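You operate a simulated robot arm through the tools that you are given. There is no shell and no other tool. Be economical: measure what you need, move in short steps, check, and stop when the job is done.

Carry out the task below with a simulated robot arm. There is one attempt and no reset: what you move stays moved.

## Task
Set both clips on the green piece's gauge lines, then shut the shield.
Fine: each pad within 3 mm of its line; grips stay shut; the tester stays off.
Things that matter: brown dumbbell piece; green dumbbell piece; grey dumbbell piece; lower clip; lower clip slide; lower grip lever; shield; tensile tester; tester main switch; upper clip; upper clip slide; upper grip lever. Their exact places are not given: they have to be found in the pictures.

The check looks at the end state, three seconds after you hand in, the way a careful person would. Anything else that was tipped, shoved, dropped, spilled or broken makes it a failure.

## Robot
A 7-joint arm with a three-finger gripper on a trunk, on a base that drives. Base frame: it is fixed to the floor where the robot stands at the start and does not move with it; the origin is under the middle of the robot, x ahead of it, y to its left, z up; the surface under the hand at the start is at about z = 0.36. Lengths are in m, angles in rad, forces in N, time in s.
With the tool pointing down near the work surface it reaches from about 0.42 to 0.92 m from the robot's upright axis, wherever it stands. Its first joint turns from -2.897 to 2.897 rad. Places, roughly: lower clip [0.7, 0.1, 1.3]; lower clip slide [0.7, 0, 1.3]; lower grip lever [0.7, -0.2, 1.2]; shield [0.4, -0.4, 1]; tensile tester [0.8, -0.1, 0.9]; tester main switch [0.4, 0.3, 0.8]; upper clip [0.7, 0.1, 1.4]; upper clip slide [0.7, 0, 1.4]; upper grip lever [0.7, -0.2, 1.4]. Payload 2.69 kg.
The tool frame sits at the grasp point between the pads (the TCP): z along the fingers, y along the line on which they close. The tips reach 0.029 m beyond it. The gripper opens to 0.12 m. The gripper's body begins 0.078 m behind the TCP.
Orientation is told as [roll, pitch, yaw] about the base's x, y, z axes, in that order, counted from this pose: with the fingers straight down and closing along the base's y, the tool's x points along the base's -x, its y along +y and its z along -z.

## Interface
- The arm moves only by the tool jog_arm. Its argument "moves" is a list of rows, each a list of 3 entries, a list of its own where there are three numbers: the shift along the tool's x, y, z in mm, then the turn, a rotation vector about the tool's x, y, z in rad, then the opening, from 0 (shut) to 1 (fully open). In form: [[[x, y, z], [wx, wy, wz], jaw], ...]. A call has 1 to 12 rows; each row is the pose to reach, as a shift and turn from the pose commanded when the call began, along the tool's axes at that moment. Each row takes 0.2 s and may step no farther than 0.05 m and 0.15 rad from the row before; otherwise, or with a gripper value out of range, the whole call is refused. A pose out of reach is approached as far as the arm can. The call stops where the force on the tool passes 40 N (or 10 N more than at its start, if that is more) or the arm is blocked; 0.2 s more then pass. Each finger halts on what it meets, pressing with about 22 N; the grip force reading is that of the motor and also rises with nothing between the fingers. The clock runs only during rows and for 0.2 s after the last one: add rows that repeat a pose to give the fingers time. The reply holds the time, the measured pose of the TCP, the force on the tool along the base axes, the opening and the grip force, in the units named above and with some noise, with the torque about the TCP (base axes, N m) and any sound that the robot's microphone picked up.
- Cameras (640 x 400 px; columns grow to the right, rows downward): "scene" is now at [0.2369, -0.0148, 1.2183]; the picture's right is [-0.33, -0.94, 0.01], its down [-0.24, 0.07, -0.97] and it looks along [0.91, -0.33, -0.25] (base axes); focal length 214 px, centre (320, 200). "wrist" rides on the gripper at [0.063, 0, -0.104] in the tool frame; the picture's right is [0.01, 1.00, 0.00], its down [-0.83, 0.00, -0.56] and it looks along [-0.56, 0.00, 0.83] (tool axes); focal length 275 px, centre (320, 200).
- snapshot(camera): a new picture of that camera. No time passes.
- slide_trunk(by): slides the trunk up (or, below 0, down) by that many m; the arm and the scene camera ride with it, the base frame stays. It gives what a move gives, with no picture.
- drive_base(legs): drives the robot by 1 to 6 legs, each [ahead, left, turn to the left] in m, m and rad, along the robot's own axes; the way and the turn of a leg run together, so that a leg with both is an arc; at most 1.5 m and 3.142 rad a leg. The arm and the cameras ride along, it lands a little off, and it stops where it bumps. It gives what a move gives.
- aim_head(pan, tilt): turns the head with the scene camera to pan (to the left, within 1.501 rad either way) and tilt (down, from -0.506 to 1.204), counted from straight ahead of the robot. It gives what a move gives.
- measure_at(camera, pixels): there is no depth. For up to 12 entries [column, row, z] of the newest picture of that camera ("zoom" is the newest enlarged one), the place [x, y] in the base frame at which the ray of that pixel passes the height z, good to about 0.002 m. No time passes.
- zoom(camera, box): a new picture of the part [left, top, right, bottom] of that camera's present view, enlarged. No time passes.
- hand_in(): hands the job in; it is judged then, once.

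Keep the steps short. Do not move on a guess: measure, check each grasp and each placing, and mend mistakes. In all there are 80 turns and 48 pictures (those below and enlarged ones count). Leave the gripper open and the arm clear of the work at the hand-in unless told otherwise, and finish with a single line.

The tools are called after "Request:" as a command line: name --argument value ..., lists and objects as JSON in quotes. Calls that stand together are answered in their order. jog_arm: Moves the arm, as the interface text tells. Its arguments: {"type":"object","properties":{"moves":{"type":"array"}},"required":["moves"]} The other tools are called the same way: slide_trunk (by) slides the trunk up or down; drive_base (legs) drives the base; aim_head (pan, tilt) turns the head that bears the scene camera; snapshot (camera) takes a picture; measure_at (camera, pixels) gives the place at which the rays of pixels pass given heights; zoom (camera, box) takes an enlarged picture of a part of a camera's view; hand_in () hands the job in.

At the start:

```text
clock: 0.0
tcp_pos: [0.5432, -0.1545, 1.0078]
tool_rot: [-0.016, -0.008, 0.031]
force: [-0.4, 0.2, 0.4]
moment: [0.0, 0.03, 0.01]
opening: 0.12
grasp_force: 0.0
trunk travel left (down, up): [-0.431, 0.182]
robot x, y, heading: [-0.0007, 0.001, 0.011]
head pan, tilt: [-0.351, 0.269]
```

scene: 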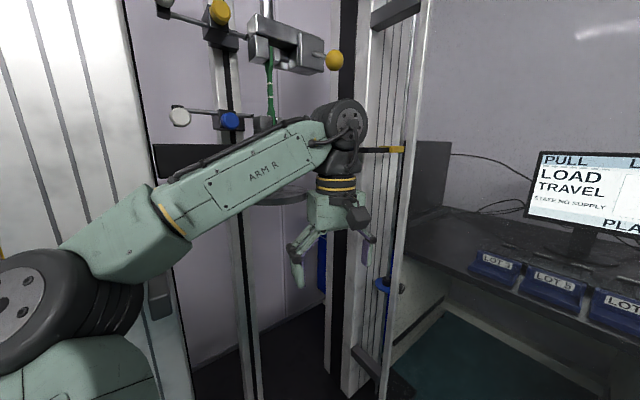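
wrist: 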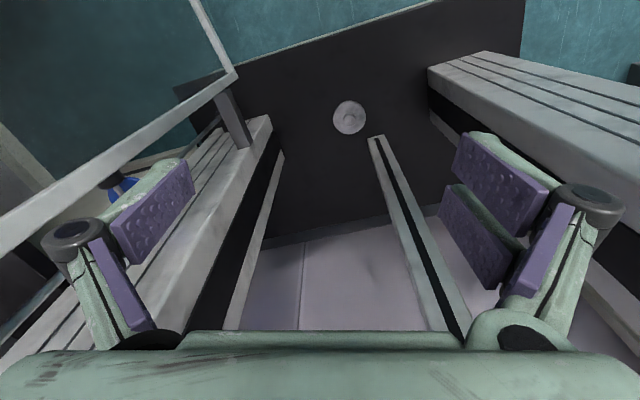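

I see the tester with the green piece in its grips at about (270,85), and the extensometer arms left of it. First I turn the head left and up for a better view.

Request:
aim_head --pan -0.05 --tilt -0.1

Request:
snapshot --camera "scene"

```text
clock: 0.8
tcp_pos: [0.5472, -0.1539, 1.005]
tool_rot: [-0.009, -0.006, 0.046]
force: [-0.3, 0.5, -0.2]
moment: [-0.03, -0.02, -0.02]
opening: 0.1198
grasp_force: 0.0
trunk travel left (down, up): [-0.431, 0.182]
robot x, y, heading: [-0.0003, 0.0022, 0.011]
head pan, tilt: [-0.051, -0.099]
```

```text
45 pictures are left
```

scene: 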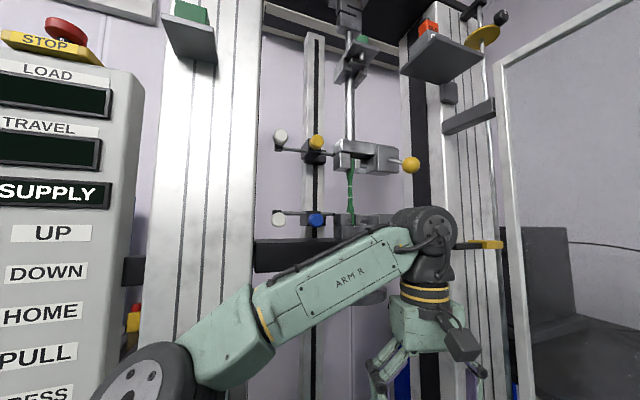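

Request:
zoom --camera "scene" --box '[260, 110, 440, 245]'

Request:
zoom --camera "scene" --box '[390, 0, 640, 280]'

```text
2.96 times, centred on (350, 178) of scene
```

zoom: 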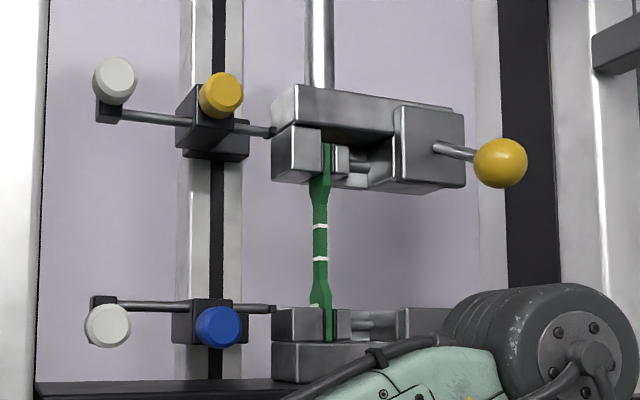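

```text
1.43 times, centred on (515, 140) of scene
```

zoom: 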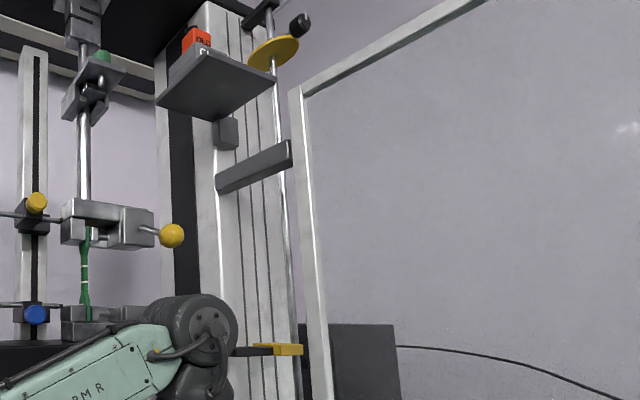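

The arm hides the lower grip. I back the hand away from the tester (tool +x is base -x) in two 40 mm steps, then look.

Request:
jog_arm --moves '[[[40, 0, 0], [0, 0, 0], 1], [[80, 0, 0], [0, 0, 0], 1], [[80, 0, 40], [0, 0, 0], 1], [[80, 0, 80], [0, 0, 0], 1], [[80, 0, 120], [0, 0, 0], 1]]'

Request:
snapshot --camera "scene"

```text
clock: 2.2
tcp_pos: [0.4695, -0.1667, 0.9287]
tool_rot: [0.051, -0.175, 0.056]
force: [-0.2, -0.6, -0.9]
moment: [-0.02, -0.02, 0.02]
opening: 0.12
grasp_force: 0.0
trunk travel left (down, up): [-0.431, 0.182]
robot x, y, heading: [0.0051, 0.0061, 0.021]
head pan, tilt: [-0.051, -0.099]
stopped in row 5: the arm was blocked; the commanded pose is now the measured one
```

```text
42 pictures are left
```

scene: 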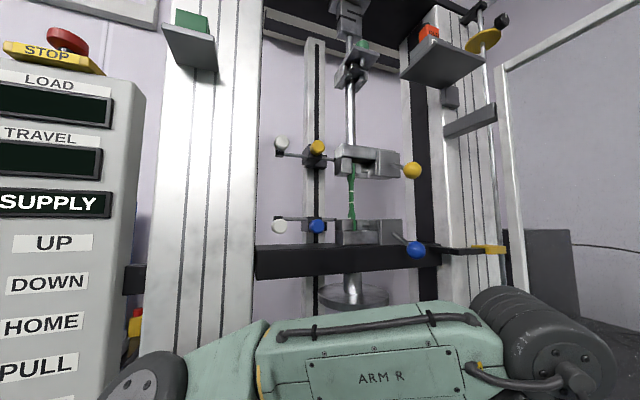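

Clear view now: the upper lever is yellow (411,170), the lower lever blue (416,250). I zoom on the specimen for the heights.

Request:
zoom --camera "scene" --box '[265, 125, 435, 260]'

Request:
slide_trunk --by 0.15

Request:
snapshot --camera "scene"

```text
2.96 times, centred on (350, 192) of scene
```

zoom: 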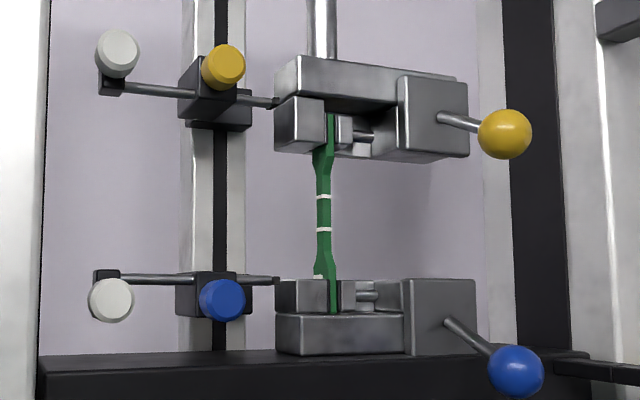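

```text
clock: 3.9
tcp_pos: [0.4715, -0.1712, 1.0569]
tool_rot: [0.058, -0.139, 0.043]
force: [-0.1, 0.2, 0.8]
moment: [0.03, 0.02, -0.01]
opening: 0.1201
grasp_force: 0.1
trunk travel left (down, up): [-0.581, 0.032]
robot x, y, heading: [0.001, -0.0001, 0.015]
head pan, tilt: [-0.051, -0.099]
```

```text
40 pictures are left
```

scene: 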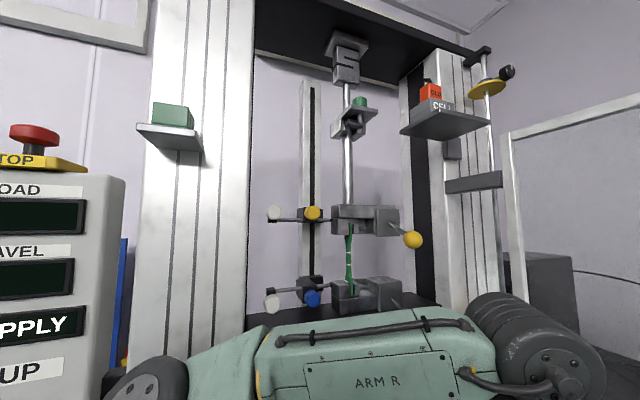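

Request:
zoom --camera "scene" --box '[255, 190, 425, 325]'

Request:
measure_at --camera "scene" --pixels '[[320, 200, 1.2], [320, 300, 1.2], [350, 258, 1.3], [350, 258, 1.2], [270, 210, 1.35], [270, 210, 1.3]]'

```text
2.96 times, centred on (340, 258) of scene
```

zoom: 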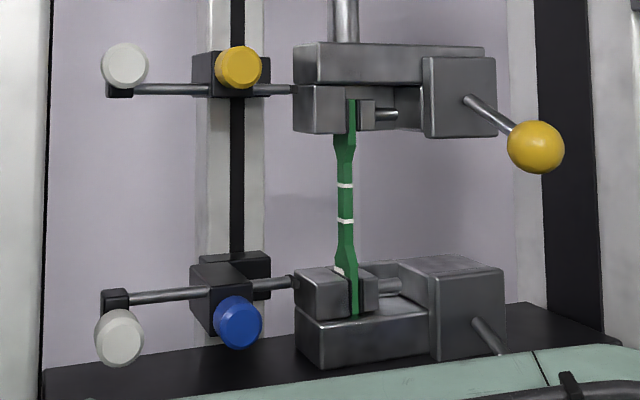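

```text
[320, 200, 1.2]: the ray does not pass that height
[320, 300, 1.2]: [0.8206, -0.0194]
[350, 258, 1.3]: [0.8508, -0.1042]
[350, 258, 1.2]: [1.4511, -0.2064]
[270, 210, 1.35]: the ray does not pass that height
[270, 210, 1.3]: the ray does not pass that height
```

Rough triangulation: the piece is at x≈0.78 with lines at z≈1.324 and 1.297, the knobs at x≈0.70. Now I look right to understand the shield.

Request:
aim_head --pan -0.9 --tilt 0.3

Request:
snapshot --camera "scene"

```text
clock: 5.1
tcp_pos: [0.4741, -0.1717, 1.0561]
tool_rot: [0.058, -0.137, 0.043]
force: [0.3, -0.1, -0.3]
moment: [0.02, -0.05, -0.01]
opening: 0.1202
grasp_force: 0.0
trunk travel left (down, up): [-0.581, 0.032]
robot x, y, heading: [-0.0004, 0.0013, 0.015]
head pan, tilt: [-0.901, 0.3]
```

```text
38 pictures are left
```

scene: 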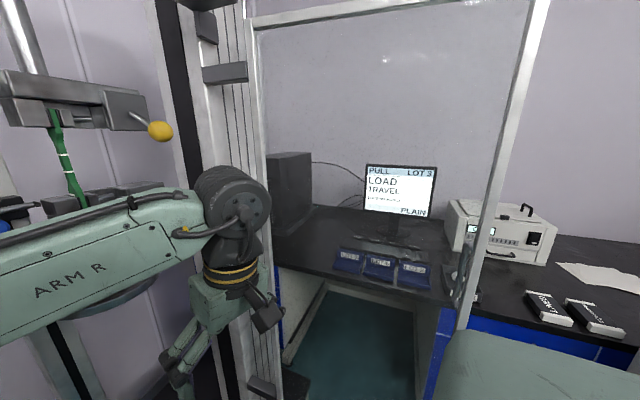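

The shield is the clear framed panel hinged at the right column, its free edge bar at (500,180), standing open toward the robot. Clips come first: I turn the tool to point forward while moving up and left, staying in front of x=0.62.

Request:
jog_arm --moves '[[[-12, 15, -13], [0, -0.14, 0], 1], [[-24, 30, -27], [0, -0.28, 0], 1], [[-36, 45, -40], [0, -0.42, 0], 1], [[-48, 60, -54], [0, -0.56, 0], 1], [[-60, 75, -67], [0, -0.7, 0], 1], [[-72, 90, -81], [0, -0.84, 0], 1], [[-84, 105, -94], [0, -0.98, 0], 1], [[-96, 120, -108], [0, -1.12, 0], 1], [[-108, 135, -121], [0, -1.26, 0], 1], [[-120, 150, -135], [0, -1.4, 0], 1]]'

Request:
aim_head --pan -0.05 --tilt 0.1

Request:
snapshot --camera "scene"

```text
clock: 7.3
tcp_pos: [0.5779, -0.0287, 1.2406]
tool_rot: [1.05, -1.507, -0.995]
force: [0.4, -0.8, -0.2]
moment: [-0.02, 0.01, 0.02]
opening: 0.12
grasp_force: 0.1
out of reach, approached as far as the arm can: row 9, 10
trunk travel left (down, up): [-0.581, 0.032]
robot x, y, heading: [0.0004, 0.0028, 0.016]
head pan, tilt: [-0.901, 0.3]
```

```text
clock: 8.4
tcp_pos: [0.5784, -0.0289, 1.2406]
tool_rot: [1.002, -1.504, -0.948]
force: [0.3, -0.5, -0.6]
moment: [-0.02, -0.01, -0.03]
opening: 0.1201
grasp_force: 0.1
trunk travel left (down, up): [-0.581, 0.032]
robot x, y, heading: [0.0012, 0.0015, 0.014]
head pan, tilt: [-0.051, 0.099]
```

```text
37 pictures are left
```

scene: 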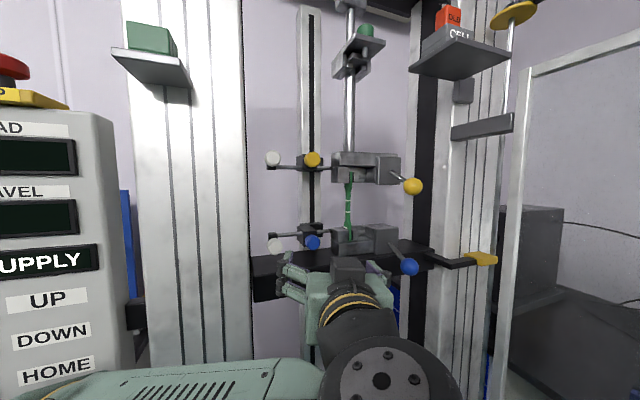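

The tool now points forward, hand at (330,300). I measure rays of knobs and lines in this picture to fix coordinates: yellow (312,159), white (272,158), blue (312,242), gauge lines.

Request:
zoom --camera "scene" --box '[255, 140, 425, 275]'

Request:
measure_at --camera "scene" --pixels '[[312, 242, 1.25], [312, 242, 1.22], [275, 246, 1.25], [320, 350, 1.2], [320, 350, 1.0], [348, 200, 1.32], [348, 200, 1.3]]'

```text
2.96 times, centred on (340, 208) of scene
```

zoom: 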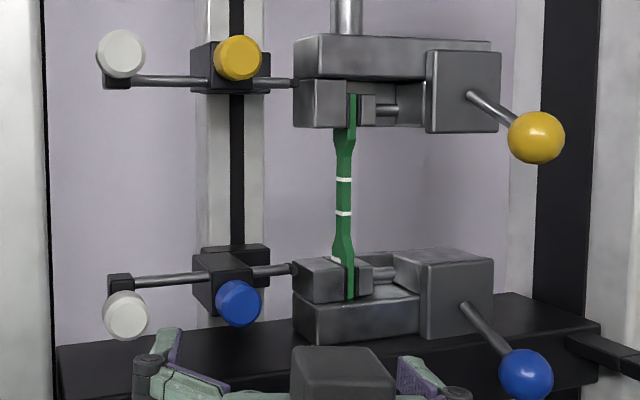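

```text
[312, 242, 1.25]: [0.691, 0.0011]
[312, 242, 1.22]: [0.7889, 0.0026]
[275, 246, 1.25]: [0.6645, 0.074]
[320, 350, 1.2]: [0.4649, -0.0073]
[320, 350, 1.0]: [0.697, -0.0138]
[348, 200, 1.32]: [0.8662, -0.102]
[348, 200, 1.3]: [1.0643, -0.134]
```

Camera solves to (0.25,0,1.385); blue knob z≈1.243. I straighten the tool and raise it in front of the yellow knob (y≈0, z≈1.42), fingers half open.

Request:
jog_arm --moves '[[[-40, 6, 0], [0.02, -0.01, -0.02], 0.55], [[-80, 12, 0], [0.053, -0.036, -0.055], 0.55], [[-120, 18, 0], [0.053, -0.036, -0.055], 0.55], [[-150, 24, 0], [0.053, -0.036, -0.055], 0.55], [[-180, 30, 0], [0.053, -0.036, -0.055], 0.55]]'

Request:
snapshot --camera "wrist"

Request:
snapshot --camera "scene"

```text
clock: 9.7
tcp_pos: [0.585, -0.0092, 1.4244]
tool_rot: [2.728, -1.569, -2.726]
force: [-0.5, -0.2, -0.2]
moment: [0.01, 0.05, 0.02]
opening: 0.066
grasp_force: 0.0
trunk travel left (down, up): [-0.581, 0.032]
robot x, y, heading: [0.0035, -0.0, 0.012]
head pan, tilt: [-0.051, 0.099]
```

```text
35 pictures are left
```

wrist: 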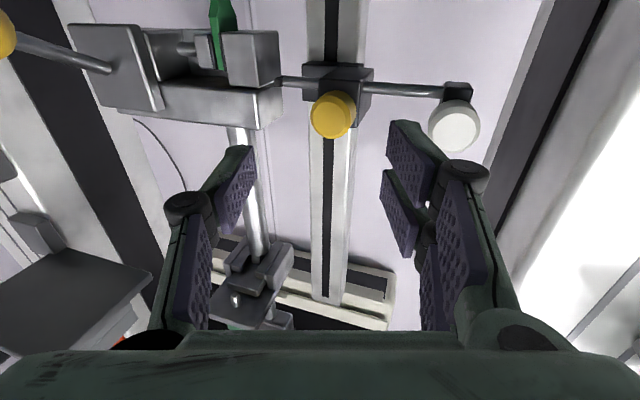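

```text
34 pictures are left
```

scene: 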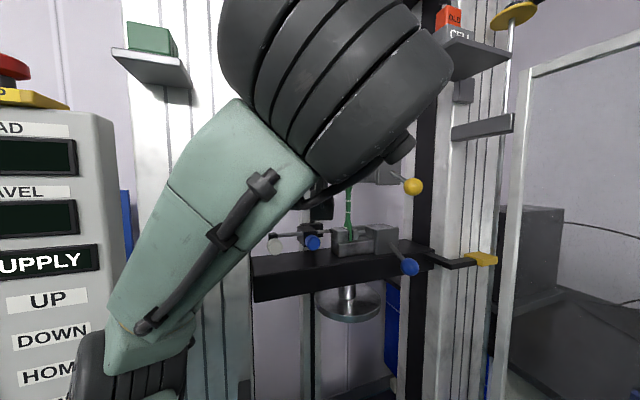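

Wrist view (upside down) shows the yellow knob at (333,115): y≈0.002, z≈1.427. I advance 75 mm with 11 mm left shift, then look again.

Request:
jog_arm --moves '[[[-2, 11, 0], [0, 0, 0], 0.55], [[-2, 11, 40], [0, 0, 0], 0.55], [[-2, 11, 75], [0, 0, 0], 0.55]]'

Request:
snapshot --camera "wrist"

```text
clock: 10.7
tcp_pos: [0.6239, 0.0034, 1.4446]
tool_rot: [2.818, -1.524, -2.796]
force: [-0.6, 0.4, -0.5]
moment: [0.0, -0.02, 0.0]
opening: 0.0662
grasp_force: 0.1
trunk travel left (down, up): [-0.581, 0.032]
robot x, y, heading: [-0.0044, 0.0013, 0.019]
head pan, tilt: [-0.051, 0.099]
stopped in row 3: the arm was blocked; the commanded pose is now the measured one
```

```text
33 pictures are left
```

wrist: 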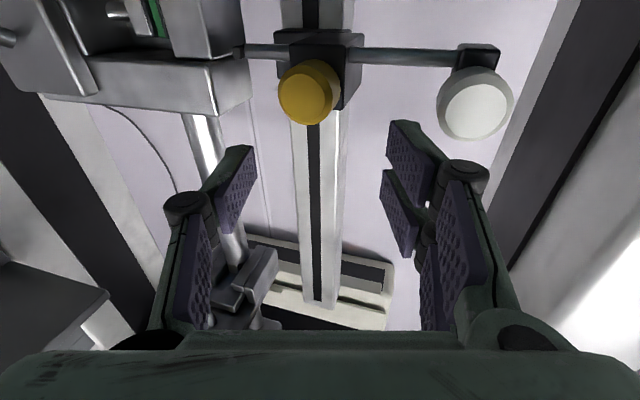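

No contact force, so that was an arm limit. I return the hand to the comfortable pose (x≈0.585) and straighten it; then I will use the base to go forward.

Request:
jog_arm --moves '[[[8, 0, -20], [0.01, 0.02, -0.008], 0.55], [[16, 0, -40], [0.022, 0.044, -0.015], 0.55], [[16, 0, -40], [0.022, 0.044, -0.015], 0.55]]'

Request:
drive_base --legs '[[0.06, 0, 0]]'

Request:
snapshot --camera "wrist"

```text
clock: 11.4
tcp_pos: [0.5994, -0.0094, 1.4149]
tool_rot: [-0.011, -1.549, -0.003]
force: [-1.6, -0.1, 0.7]
moment: [0.03, 0.08, 0.08]
opening: 0.0659
grasp_force: 0.1
trunk travel left (down, up): [-0.581, 0.032]
robot x, y, heading: [0.0006, -0.0024, 0.011]
head pan, tilt: [-0.051, 0.099]
```

```text
clock: 12.2
tcp_pos: [0.5996, -0.0067, 1.4186]
tool_rot: [-0.239, -1.547, 0.228]
force: [-0.9, 0.3, 0.8]
moment: [-0.01, -0.01, -0.02]
opening: 0.066
grasp_force: 0.1
trunk travel left (down, up): [-0.581, 0.032]
robot x, y, heading: [0.0009, -0.0012, 0.014]
head pan, tilt: [-0.051, 0.099]
stopped in leg 1: the robot was blocked; the commanded pose is now the measured one
```

```text
32 pictures are left
```

wrist: 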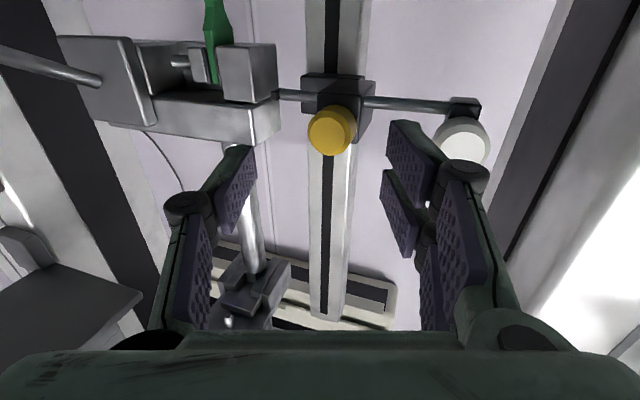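

The base is blocked too. I look to find what touches: pan left and down.

Request:
aim_head --pan 0.5 --tilt 0.7

Request:
snapshot --camera "scene"

```text
clock: 13.2
tcp_pos: [0.5983, -0.0086, 1.4179]
tool_rot: [-0.18, -1.55, 0.172]
force: [0.4, 0.7, -0.4]
moment: [0.03, 0.01, -0.03]
opening: 0.0658
grasp_force: 0.1
trunk travel left (down, up): [-0.581, 0.032]
robot x, y, heading: [-0.0003, -0.0061, 0.017]
head pan, tilt: [0.499, 0.7]
```

```text
31 pictures are left
```

scene: 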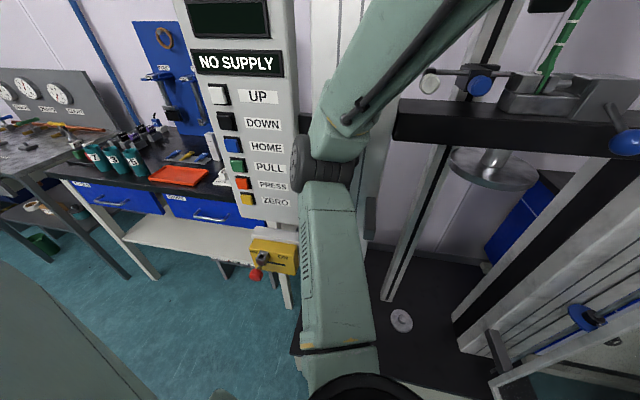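

The elbow at (315,165) rests close to the control panel/left column; that is the block. I drive straight back 0.18 m to free it, so the arm can work more extended.

Request:
drive_base --legs '[[-0.18, -0.04, 0]]'

Request:
aim_head --pan 0.2 --tilt 0.45

Request:
snapshot --camera "scene"

```text
clock: 14.7
tcp_pos: [0.438, -0.0424, 1.4109]
tool_rot: [-0.322, -1.535, 0.314]
force: [-0.2, -0.5, 0.6]
moment: [0.0, 0.0, -0.01]
opening: 0.0657
grasp_force: 0.1
trunk travel left (down, up): [-0.581, 0.032]
robot x, y, heading: [-0.1737, -0.0438, 0.013]
head pan, tilt: [0.499, 0.7]
```

```text
clock: 15.5
tcp_pos: [0.4393, -0.0424, 1.4099]
tool_rot: [-0.322, -1.534, 0.311]
force: [0.8, 0.1, -0.4]
moment: [0.0, 0.01, 0.0]
opening: 0.0658
grasp_force: 0.0
trunk travel left (down, up): [-0.581, 0.032]
robot x, y, heading: [-0.1738, -0.0433, 0.013]
head pan, tilt: [0.201, 0.45]
```

```text
30 pictures are left
```

scene: 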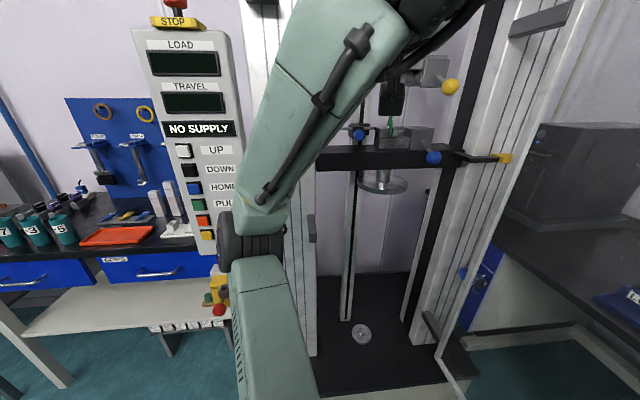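

The arm is free now and the console unharmed (still NO SUPPLY). I extend the hand toward the yellow knob again, to x≈0.60.

Request:
jog_arm --moves '[[[-5, 11, 40], [0, -0.02, 0], 0.55], [[-11, 22, 80], [-0.011, -0.034, 0], 0.55], [[-17, 34, 120], [-0.011, -0.034, 0], 0.55], [[-22, 45, 160], [-0.011, -0.034, 0], 0.55], [[-22, 45, 160], [-0.011, -0.034, 0], 0.55]]'

Request:
snapshot --camera "wrist"

Request:
snapshot --camera "scene"

```text
clock: 16.7
tcp_pos: [0.6, 0.001, 1.4261]
tool_rot: [-1.441, -1.558, 1.441]
force: [0.1, 0.2, -0.2]
moment: [-0.01, -0.01, 0.02]
opening: 0.0657
grasp_force: 0.2
trunk travel left (down, up): [-0.581, 0.032]
robot x, y, heading: [-0.1718, -0.0506, 0.012]
head pan, tilt: [0.201, 0.45]
```

```text
29 pictures are left
```

wrist: 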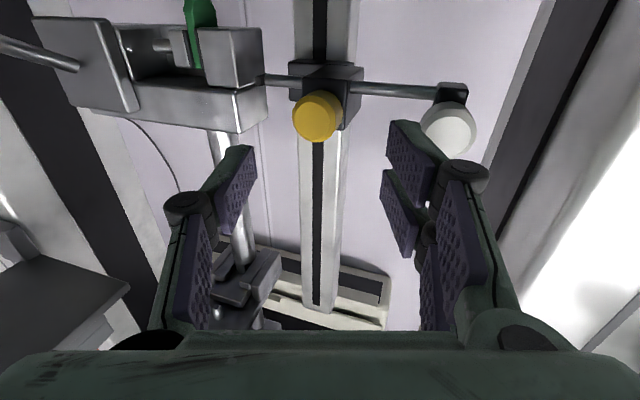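

```text
28 pictures are left
```

scene: 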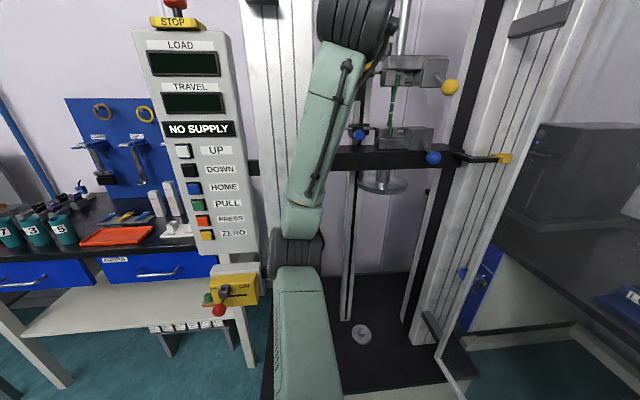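

Aligned: knob at (317,115) is straight ahead (y≈0, z≈1.428). I advance 85 mm in small steps with fingers 66 mm apart.

Request:
jog_arm --moves '[[[-1, 0, 40], [0, 0, 0], 0.55], [[-1, 0, 65], [0, 0, 0], 0.55], [[-1, 0, 75], [0, 0, 0], 0.55], [[-1, 0, 85], [0, 0, 0], 0.55], [[-1, 0, 85], [0, 0, 0], 0.55]]'

Request:
snapshot --camera "wrist"

```text
clock: 17.9
tcp_pos: [0.6838, 0.0019, 1.4269]
tool_rot: [-1.456, -1.558, 1.457]
force: [0.4, 0.1, -0.7]
moment: [-0.01, 0.0, 0.04]
opening: 0.0659
grasp_force: 0.1
trunk travel left (down, up): [-0.581, 0.032]
robot x, y, heading: [-0.1746, -0.0435, 0.01]
head pan, tilt: [0.201, 0.45]
```

```text
27 pictures are left
```

wrist: 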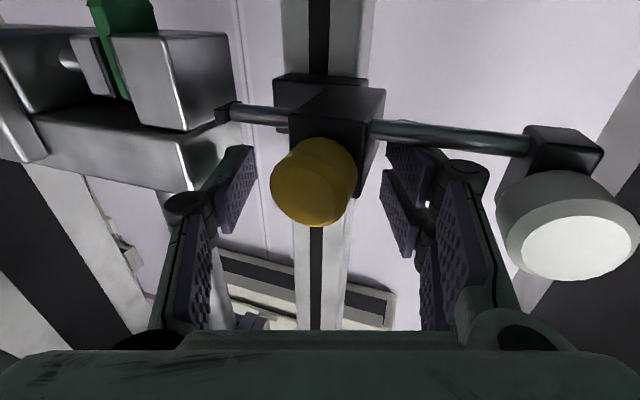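

The knob fills the gap between the fingers at (315,182), right at the TCP pixel. I close on it.

Request:
jog_arm --moves '[[[0, 0, 0], [0, 0, 0], 0.2], [[0, 0, 0], [0, 0, 0], 0.2], [[0, 0, 0], [0, 0, 0], 0.2], [[0, 0, 0], [0, 0, 0], 0.1], [[0, 0, 0], [0, 0, 0], 0.1]]'

Request:
aim_head --pan -0.1 --tilt 0.1

Request:
zoom --camera "scene" --box '[240, 130, 400, 230]'

```text
clock: 19.1
tcp_pos: [0.6831, 0.0097, 1.4263]
tool_rot: [-1.466, -1.553, 1.475]
force: [-5.9, 22.2, -0.2]
moment: [0.4, 0.81, 2.76]
opening: 0.042
grasp_force: 45.7
trunk travel left (down, up): [-0.581, 0.032]
robot x, y, heading: [-0.1717, -0.0431, 0.02]
head pan, tilt: [0.201, 0.45]
```

```text
clock: 19.9
tcp_pos: [0.6831, 0.01, 1.4258]
tool_rot: [-1.507, -1.555, 1.517]
force: [-6.8, 24.4, -1.2]
moment: [-0.03, 1.59, 2.79]
opening: 0.0416
grasp_force: 45.5
trunk travel left (down, up): [-0.581, 0.032]
robot x, y, heading: [-0.1763, -0.0427, 0.013]
head pan, tilt: [-0.099, 0.099]
```

```text
4.00 times, centred on (320, 180) of scene
```

zoom: 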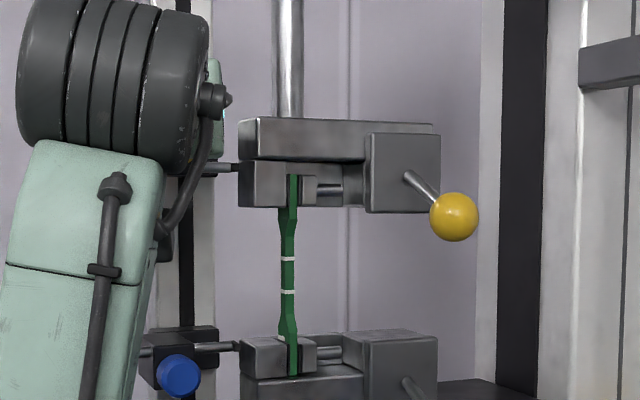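

The jaws stopped at 42 mm with a 22 N side force. I check the grasp with the wrist camera.

Request:
snapshot --camera "wrist"

```text
25 pictures are left
```

wrist: 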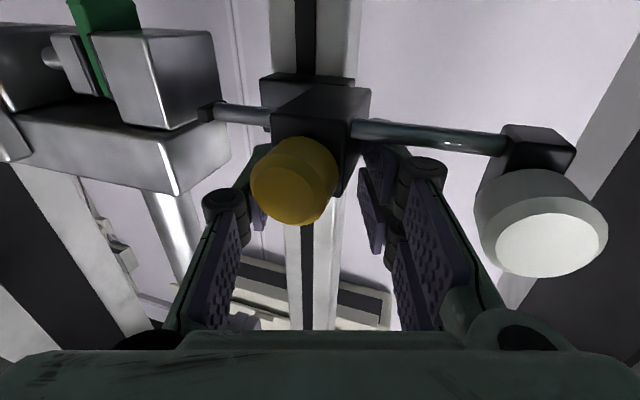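

The fingertips gripped the carriage box above the knob; re-triangulating puts the knob at x≈0.667, y≈-0.001, z≈1.415. I open, back out, drop 11 mm, shift right, and regrip on the knob itself.

Request:
jog_arm --moves '[[[0, 0, 0], [0, 0, 0], 0.55], [[0, 0, 0], [0, 0, 0], 0.55], [[0, 0, -25], [0, 0, 0], 0.55], [[11, -3, -45], [0, 0, 0], 0.55], [[12, -3, -20], [0, 0, 0], 0.55], [[12, -3, -20], [0, 0, 0], 0.55]]'

Request:
snapshot --camera "wrist"

```text
clock: 21.4
tcp_pos: [0.659, -0.0031, 1.4194]
tool_rot: [-2.202, -1.558, 2.202]
force: [-30.7, -4.4, 1.5]
moment: [0.03, 0.41, 1.84]
opening: 0.0775
grasp_force: 4.4
trunk travel left (down, up): [-0.581, 0.032]
robot x, y, heading: [-0.1797, -0.0435, 0.016]
head pan, tilt: [-0.099, 0.099]
```

```text
24 pictures are left
```

wrist: 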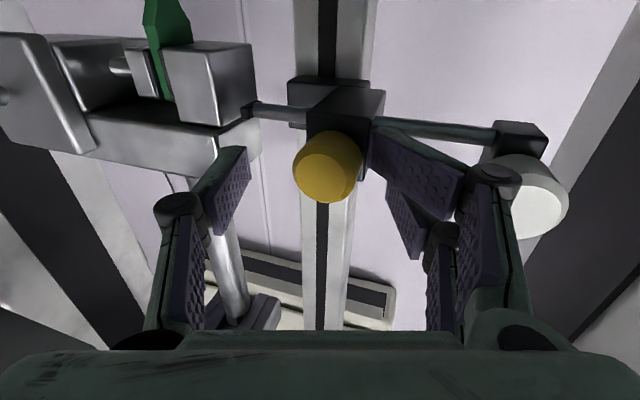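

A fingertip is pressing on the carriage front (‑31 N). I back off about 12 mm so the tips only span the knob, and check the force.

Request:
jog_arm --moves '[[[0, 0, -15], [0, 0, 0], 0.5], [[4, 2, -15], [0, 0, 0], 0.5], [[4, 2, -15], [0, 0, 0], 0.5]]'

Request:
snapshot --camera "wrist"

```text
clock: 22.1
tcp_pos: [0.6498, 0.0008, 1.4098]
tool_rot: [-1.338, -1.558, 1.336]
force: [-0.9, -0.7, -0.4]
moment: [-0.01, 0.06, 0.01]
opening: 0.0619
grasp_force: 0.0
trunk travel left (down, up): [-0.581, 0.032]
robot x, y, heading: [-0.1729, -0.0436, 0.012]
head pan, tilt: [-0.099, 0.099]
```

```text
23 pictures are left
```

wrist: 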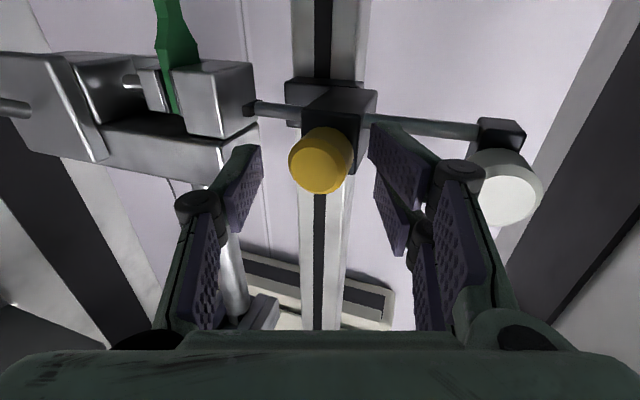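

Force is nil and the knob (320,160) is between the fingers. Close.

Request:
jog_arm --moves '[[[0, 0, 0], [0, 0, 0], 0.3], [[0, 0, 0], [0, 0, 0], 0.2], [[0, 0, 0], [0, 0, 0], 0.1], [[0, 0, 0], [0, 0, 0], 0.1], [[0, 0, 0], [0, 0, 0], 0.1]]'

Request:
snapshot --camera "wrist"

```text
clock: 23.4
tcp_pos: [0.6486, 0.0013, 1.4126]
tool_rot: [-1.593, -1.558, 1.596]
force: [-9.9, 5.2, -0.7]
moment: [0.35, 0.35, 0.96]
opening: 0.0347
grasp_force: 45.0
trunk travel left (down, up): [-0.581, 0.032]
robot x, y, heading: [-0.1746, -0.047, 0.014]
head pan, tilt: [-0.099, 0.099]
```

```text
22 pictures are left
```

wrist: 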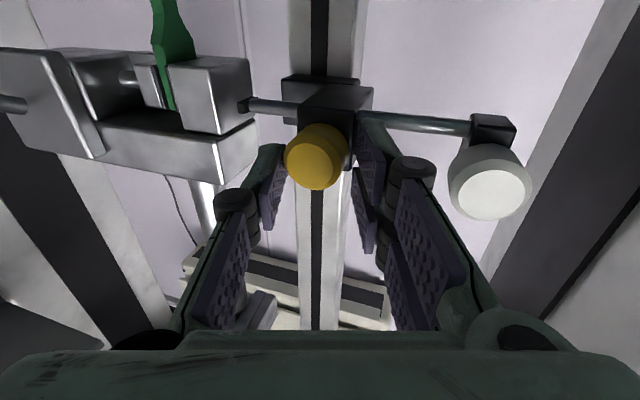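

Grip holds at 34.7 mm on the knob. I pull the slide down 40 mm in gentle steps and check.

Request:
jog_arm --moves '[[[10, 0, 0], [0, 0, 0], 0.1], [[20, 0, 0], [0, 0, 0], 0.1], [[30, 0, 0], [0, 0, 0], 0.1], [[40, 0, 0], [0, 0, 0], 0.1], [[40, 0, 0], [0, 0, 0], 0.1]]'

Request:
zoom --camera "scene" --box '[240, 130, 400, 230]'

```text
clock: 24.6
tcp_pos: [0.6463, 0.0012, 1.3724]
tool_rot: [-1.612, -1.556, 1.615]
force: [-12.6, 11.2, -0.6]
moment: [0.64, -0.56, 1.29]
opening: 0.0346
grasp_force: 45.0
trunk travel left (down, up): [-0.581, 0.032]
robot x, y, heading: [-0.174, -0.0428, 0.01]
head pan, tilt: [-0.099, 0.099]
```

```text
4.00 times, centred on (320, 180) of scene
```

zoom: 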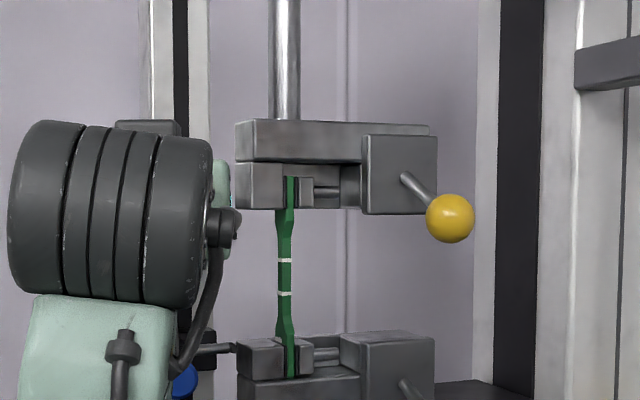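

The slide follows. I measure rays of the gauge lines (285,261), (284,293) and the lower rod tip (236,348) in this zoom.

Request:
measure_at --camera "zoom" --pixels '[[285, 261, 1.33], [285, 261, 1.3], [284, 293, 1.3], [284, 293, 1.27], [236, 348, 1.26], [236, 348, 1.23], [187, 380, 1.26], [187, 380, 1.23], [320, 390, 1.2]]'

```text
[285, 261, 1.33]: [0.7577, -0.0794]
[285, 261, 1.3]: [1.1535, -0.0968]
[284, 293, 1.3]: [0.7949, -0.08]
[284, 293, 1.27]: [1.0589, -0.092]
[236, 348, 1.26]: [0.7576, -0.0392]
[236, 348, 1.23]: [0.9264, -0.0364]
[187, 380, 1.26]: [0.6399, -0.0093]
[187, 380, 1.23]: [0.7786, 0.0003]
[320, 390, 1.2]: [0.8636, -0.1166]
```

Lines sit at about z=1.332 and 1.307; the rod is about 12 mm below the knob, so it needs ~25 mm more down. I do that, then release and back off left-low to see.

Request:
jog_arm --moves '[[[8, 0, 0], [0, 0, 0], 0.1], [[16, 0, 0], [0, 0, 0], 0.1], [[25, 0, 0], [0, 0, 0], 0.1], [[25, 0, 0], [0, 0, 0], 0.1]]'

Request:
jog_arm --moves '[[[0, 0, 0], [0, 0, 0], 0.5], [[0, 0, 0], [0, 0, 0], 0.5], [[0, 0, 0], [0, 0, 0], 0.5], [[0, 0, -40], [0, 0, 0], 0.5], [[0, 0, -60], [0, 0, 0], 0.5]]'

Request:
snapshot --camera "wrist"

```text
clock: 25.6
tcp_pos: [0.6492, 0.0011, 1.347]
tool_rot: [-1.592, -1.559, 1.597]
force: [-13.1, 14.3, -1.3]
moment: [0.65, -0.34, 1.24]
opening: 0.0344
grasp_force: 44.7
trunk travel left (down, up): [-0.581, 0.032]
robot x, y, heading: [-0.1745, -0.0426, 0.013]
head pan, tilt: [-0.099, 0.099]
```

```text
clock: 26.8
tcp_pos: [0.5909, -0.0027, 1.3452]
tool_rot: [-1.421, -1.56, 1.423]
force: [0.1, 0.8, 0.1]
moment: [-0.02, 0.02, -0.06]
opening: 0.0598
grasp_force: 0.1
trunk travel left (down, up): [-0.581, 0.032]
robot x, y, heading: [-0.1767, -0.0431, 0.013]
head pan, tilt: [-0.099, 0.099]
```

```text
20 pictures are left
```

wrist: 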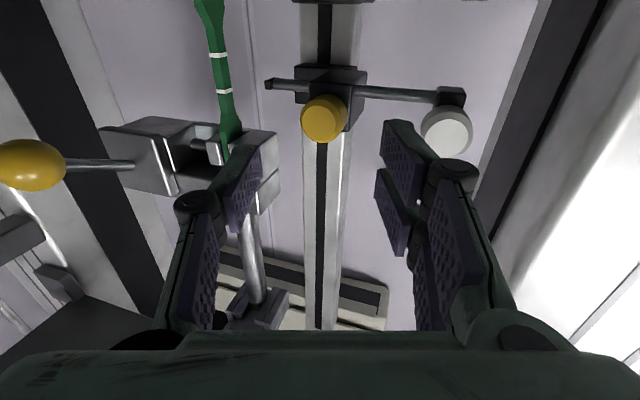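

Very helpful view: both gauge lines (224,91) upper and (219,55) lower, and the clip tip at (269,84). I zoom for accuracy.

Request:
zoom --camera "wrist" --box '[190, 30, 350, 130]'

Request:
zoom --camera "scene" --box '[240, 130, 400, 230]'

```text
4.00 times, centred on (270, 80) of wrist
```

zoom: 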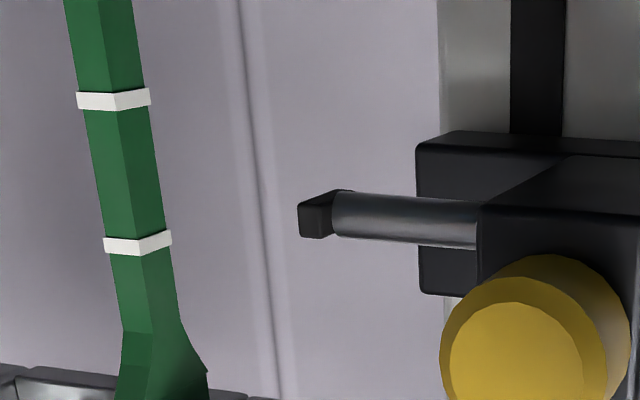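

```text
4.00 times, centred on (320, 180) of scene
```

zoom: 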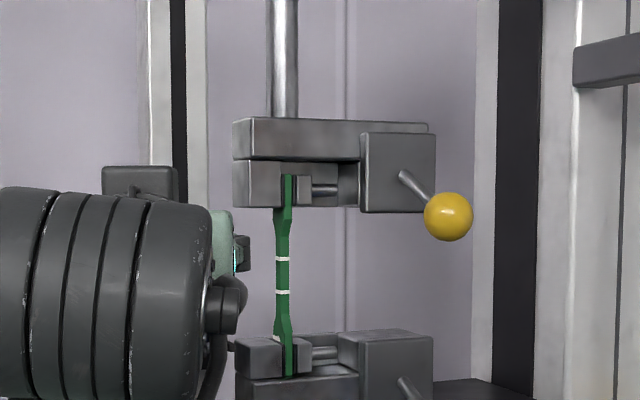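

The pad needs to go up ~6 mm to meet the upper line (pad extrapolates to row ≈205 vs band 240, spacing 141 px ≈ 25 mm). I regrip the knob and raise 6 mm.

Request:
jog_arm --moves '[[[0, 2, 40], [0, 0, 0], 0.5], [[0, 2, 59], [0, 0, 0], 0.5], [[0, 2, 59], [0, 0, 0], 0.1], [[0, 2, 59], [0, 0, 0], 0.1], [[0, 2, 59], [0, 0, 0], 0.1], [[-3, 2, 59], [0, 0, 0], 0.1], [[-6, 2, 59], [0, 0, 0], 0.1], [[-6, 2, 59], [0, 0, 0], 0.1], [[-6, 2, 59], [0, 0, 0], 0.5], [[-6, 2, 59], [0, 0, 0], 0.5], [[-6, 2, 20], [0, 0, 0], 0.5], [[-6, 2, 0], [0, 0, 0], 0.5]]'

Request:
zoom --camera "wrist" --box '[190, 30, 350, 130]'

```text
clock: 29.4
tcp_pos: [0.5902, 0.0009, 1.3512]
tool_rot: [-1.408, -1.559, 1.41]
force: [-0.8, -0.1, -0.6]
moment: [-0.01, 0.02, -0.01]
opening: 0.06
grasp_force: 0.0
trunk travel left (down, up): [-0.581, 0.032]
robot x, y, heading: [-0.173, -0.0453, 0.014]
head pan, tilt: [-0.099, 0.099]
```

```text
4.00 times, centred on (270, 80) of wrist
```

zoom: 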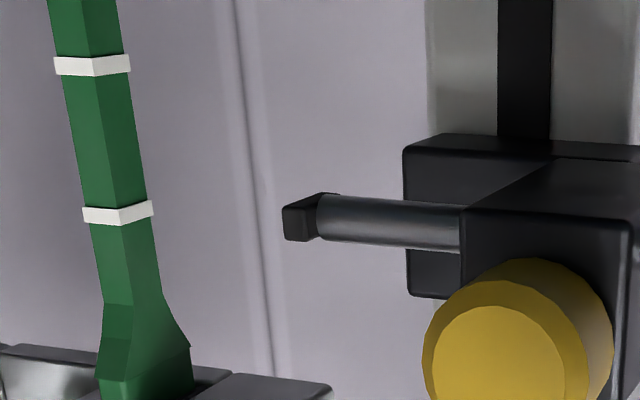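

Upper slide is now within ~1 mm of its line. Next the upper white knob, at about (0.638, 0.068, 1.352). I shift left 67 mm at this standoff and check.

Request:
jog_arm --moves '[[[0, 0, -15], [0, 0, 0], 0.45], [[0, 34, -15], [0, 0, 0], 0.45], [[0, 67, -15], [0, 0, 0], 0.45], [[0, 67, 5], [0, 0, 0], 0.45]]'

Request:
snapshot --camera "wrist"

```text
clock: 30.4
tcp_pos: [0.592, 0.0604, 1.3541]
tool_rot: [-2.504, -1.562, 2.498]
force: [-18.5, -19.4, 3.1]
moment: [0.11, -0.03, 0.89]
opening: 0.0462
grasp_force: 0.1
trunk travel left (down, up): [-0.581, 0.032]
robot x, y, heading: [-0.174, -0.0408, 0.018]
head pan, tilt: [-0.099, 0.099]
```

```text
16 pictures are left
```

wrist: 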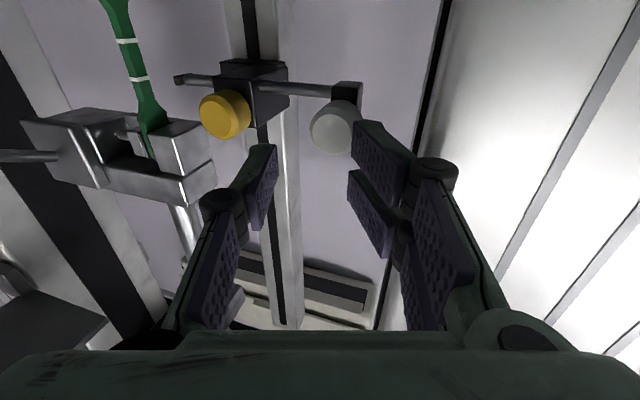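

The hand body touches the left column (‑19 N); the centered grasp there is not possible. I back off and shift right, open fully, and will use only the left finger to push the white knob from its left side.

Request:
jog_arm --moves '[[[0, -10, -25], [0, 0, 0], 0.45], [[0, -35, -35], [0, 0, 0], 0.8], [[0, -35, -35], [0, 0, 0], 1], [[0, -35, -35], [0, 0, 0], 1], [[0, -35, -10], [0, 0, 0], 1]]'

Request:
snapshot --camera "wrist"

```text
clock: 31.6
tcp_pos: [0.5862, 0.0295, 1.3495]
tool_rot: [-1.245, -1.563, 1.241]
force: [3.2, -6.3, 0.5]
moment: [0.07, 0.01, -0.14]
opening: 0.1141
grasp_force: 0.2
trunk travel left (down, up): [-0.581, 0.032]
robot x, y, heading: [-0.1745, -0.0438, 0.014]
head pan, tilt: [-0.099, 0.099]
```

```text
15 pictures are left
```

wrist: 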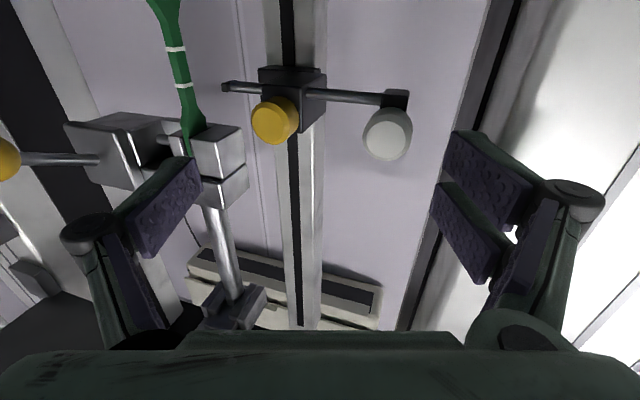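

Knuckle room beside the column is too small. Instead I back off and roll the hand 90° about its axis so the fingers close vertically (narrow side toward the column, camera to the right).

Request:
jog_arm --moves '[[[0, -10, -25], [0, 0, 0], 0.8], [[0, -15, -50], [0, 0, -0.15], 0.45], [[0, -15, -50], [0, 0, -0.3], 0.45], [[0, -15, -50], [0, 0, -0.45], 0.45], [[0, -15, -50], [0, 0, -0.6], 0.45], [[0, -15, -50], [0, 0, -0.75], 0.45], [[0, -15, -50], [0, 0, -0.9], 0.45], [[0, -15, -50], [0, 0, -1.05], 0.45], [[0, -15, -50], [0, 0, -1.2], 0.45], [[0, -15, -50], [0, 0, -1.35], 0.45], [[0, -15, -50], [0, 0, -1.47], 0.45], [[0, -15, -50], [0, 0, -1.571], 0.45]]'

Request:
snapshot --camera "wrist"

```text
clock: 34.1
tcp_pos: [0.5362, 0.0179, 1.3515]
tool_rot: [-1.569, 0.014, 1.573]
force: [0.4, 0.1, 0.0]
moment: [0.01, -0.03, 0.02]
opening: 0.0542
grasp_force: 0.0
trunk travel left (down, up): [-0.581, 0.032]
robot x, y, heading: [-0.1728, -0.0449, 0.012]
head pan, tilt: [-0.099, 0.099]
```

```text
14 pictures are left
```

wrist: 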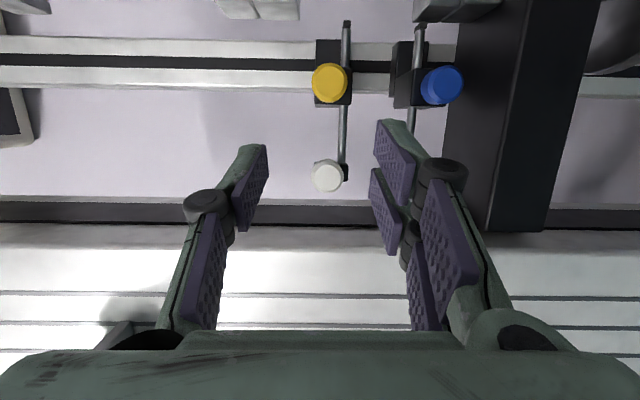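

Now image-left is up; the white knob (327,176) lies at y≈0.069, z≈1.346. I shift left 51 mm, down 6 mm, then go forward to x≈0.62.

Request:
jog_arm --moves '[[[-25, 3, 10], [0, 0, 0], 0.45], [[-51, 6, 20], [0, 0, 0], 0.45], [[-51, 6, 55], [0, 0, 0], 0.45], [[-51, 6, 75], [0, 0, 0], 0.45], [[-51, 6, 86], [0, 0, 0], 0.45], [[-51, 6, 86], [0, 0, 0], 0.45]]'

Request:
snapshot --camera "wrist"

```text
clock: 35.5
tcp_pos: [0.6216, 0.0708, 1.3451]
tool_rot: [-1.568, 0.013, 1.571]
force: [0.7, 0.0, 0.6]
moment: [0.03, 0.03, -0.01]
opening: 0.054
grasp_force: 0.1
trunk travel left (down, up): [-0.581, 0.032]
robot x, y, heading: [-0.1771, -0.0437, 0.01]
head pan, tilt: [-0.099, 0.099]
```

```text
13 pictures are left
```

wrist: 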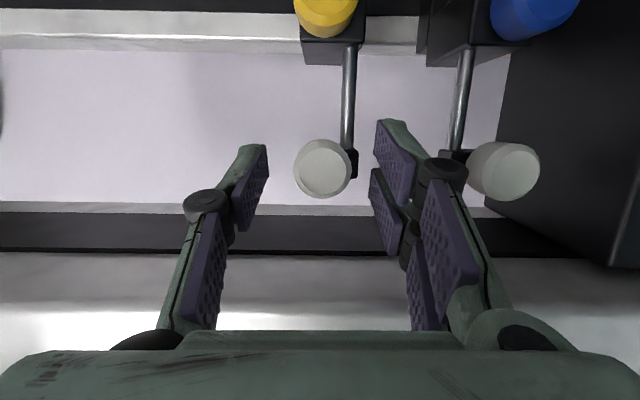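

Knob centred at (322,168) between the fingers, no force. I close, then push right (tool +x) 20 mm and look.

Request:
jog_arm --moves '[[[0, 0, 2], [0, 0, 0], 0.1], [[0, 0, 2], [0, 0, 0], 0.1], [[0, 0, 2], [0, 0, 0], 0.1], [[0, 0, 2], [0, 0, 0], 0.1], [[6, 0, 2], [0, 0, 0], 0.1], [[12, 0, 2], [0, 0, 0], 0.1], [[18, 0, 2], [0, 0, 0], 0.1], [[18, 0, 2], [0, 0, 0], 0.1]]'

Request:
zoom --camera "scene" --box '[240, 130, 400, 230]'

```text
clock: 37.4
tcp_pos: [0.6292, 0.0535, 1.341]
tool_rot: [-1.561, 0.014, 1.572]
force: [31.6, 11.1, -0.7]
moment: [-0.36, -0.02, 0.21]
opening: 0.0327
grasp_force: 44.9
trunk travel left (down, up): [-0.581, 0.032]
robot x, y, heading: [-0.1766, -0.0446, 0.01]
head pan, tilt: [-0.099, 0.099]
```

```text
4.00 times, centred on (320, 180) of scene
```

zoom: 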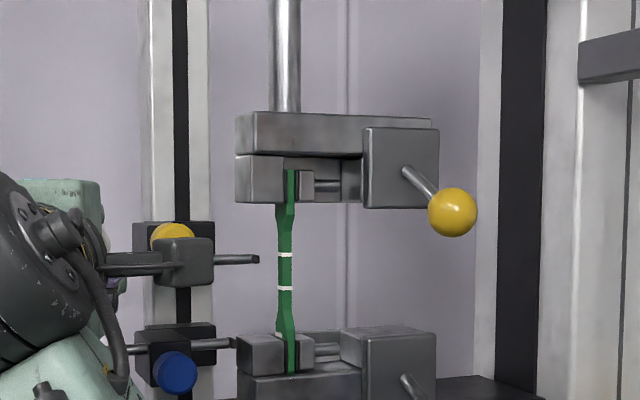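

Good view: the pad (257,259) is ~22 px from the piece (279,255) and reads about 2–3 mm below the upper line (row 255). While holding the knob I raise 3 mm and ease the forward pull, then zoom tighter.

Request:
jog_arm --moves '[[[0, -1.5, 0], [0, 0, 0], 0.1], [[0, -3, 0], [0, 0, 0], 0.1], [[5, -3, 0], [0, 0, 0], 0.1], [[5, -3, 0], [0, 0, 0], 0.1]]'

Request:
zoom --camera "scene" --box '[280, 165, 344, 205]'

```text
clock: 38.4
tcp_pos: [0.627, 0.0469, 1.3467]
tool_rot: [-1.567, 0.011, 1.572]
force: [24.3, 5.2, 1.5]
moment: [0.23, -0.07, 0.16]
opening: 0.0268
grasp_force: 45.4
trunk travel left (down, up): [-0.581, 0.032]
robot x, y, heading: [-0.1772, -0.0462, 0.011]
head pan, tilt: [-0.099, 0.099]
```

```text
10.00 times, centred on (312, 185) of scene
```

zoom: 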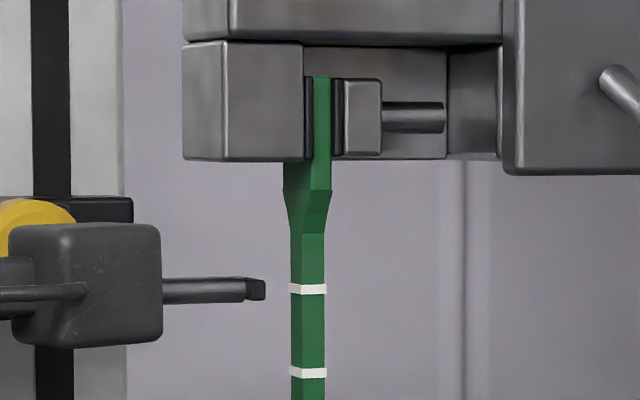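

The pad (257,290) is level with the upper line (row 289), gap ≈8 mm. I push right 8 mm in small steps.

Request:
jog_arm --moves '[[[3, 0, 0], [0, 0, 0], 0.1], [[5, 0, 0], [0, 0, 0], 0.1], [[7, 0, 0], [0, 0, 0], 0.1], [[8, 0, 0], [0, 0, 0], 0.1], [[8, 0, 0], [0, 0, 0], 0.1]]'

Request:
zoom --camera "scene" --box '[280, 165, 344, 205]'

```text
clock: 39.5
tcp_pos: [0.6277, 0.0391, 1.3448]
tool_rot: [-1.563, 0.011, 1.572]
force: [29.1, 5.4, -2.0]
moment: [0.04, 0.0, 0.16]
opening: 0.0263
grasp_force: 44.8
trunk travel left (down, up): [-0.581, 0.032]
robot x, y, heading: [-0.1736, -0.0453, 0.012]
head pan, tilt: [-0.099, 0.099]
```

```text
10.00 times, centred on (312, 185) of scene
```

zoom: 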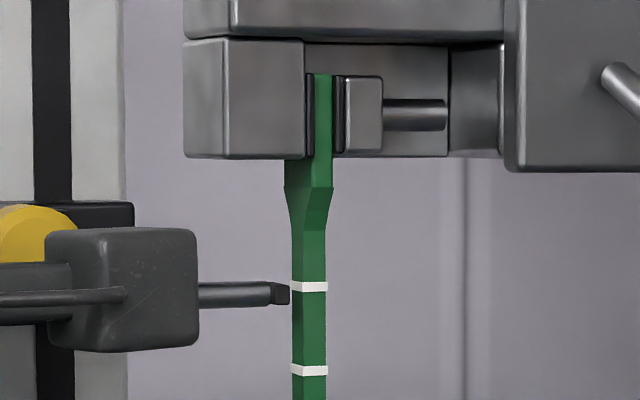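

The pad nearly touches but reads ~2.3 mm low (294 vs 286). I raise 2.5 mm and push 1.5 mm more, then release slowly and check.

Request:
jog_arm --moves '[[[0, -1.5, 0], [0, 0, 0], 0.1], [[0, -3, 0], [0, 0, 0], 0.1], [[1, -3, 0], [0, 0, 0], 0.1], [[1.7, -3, 0], [0, 0, 0], 0.1], [[1.7, -3, 0], [0, 0, 0], 0.1], [[1.7, -3, 0], [0, 0, 0], 0.4], [[1.7, -3, 0], [0, 0, 0], 0.4], [[1.7, -3, -30], [0, 0, 0], 0.45]]'

Request:
zoom --camera "scene" --box '[240, 155, 336, 215]'

```text
clock: 41.4
tcp_pos: [0.5928, 0.0362, 1.3529]
tool_rot: [-1.571, 0.011, 1.571]
force: [0.6, 0.2, 0.2]
moment: [-0.04, -0.02, -0.02]
opening: 0.0539
grasp_force: 0.0
trunk travel left (down, up): [-0.581, 0.032]
robot x, y, heading: [-0.1731, -0.0435, 0.011]
head pan, tilt: [-0.099, 0.099]
```

```text
6.67 times, centred on (288, 185) of scene
```

zoom: 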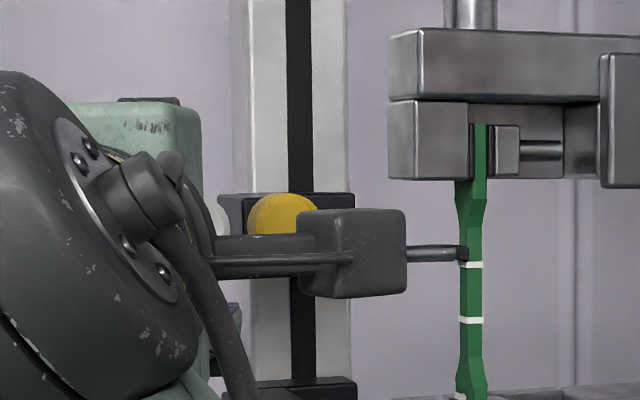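

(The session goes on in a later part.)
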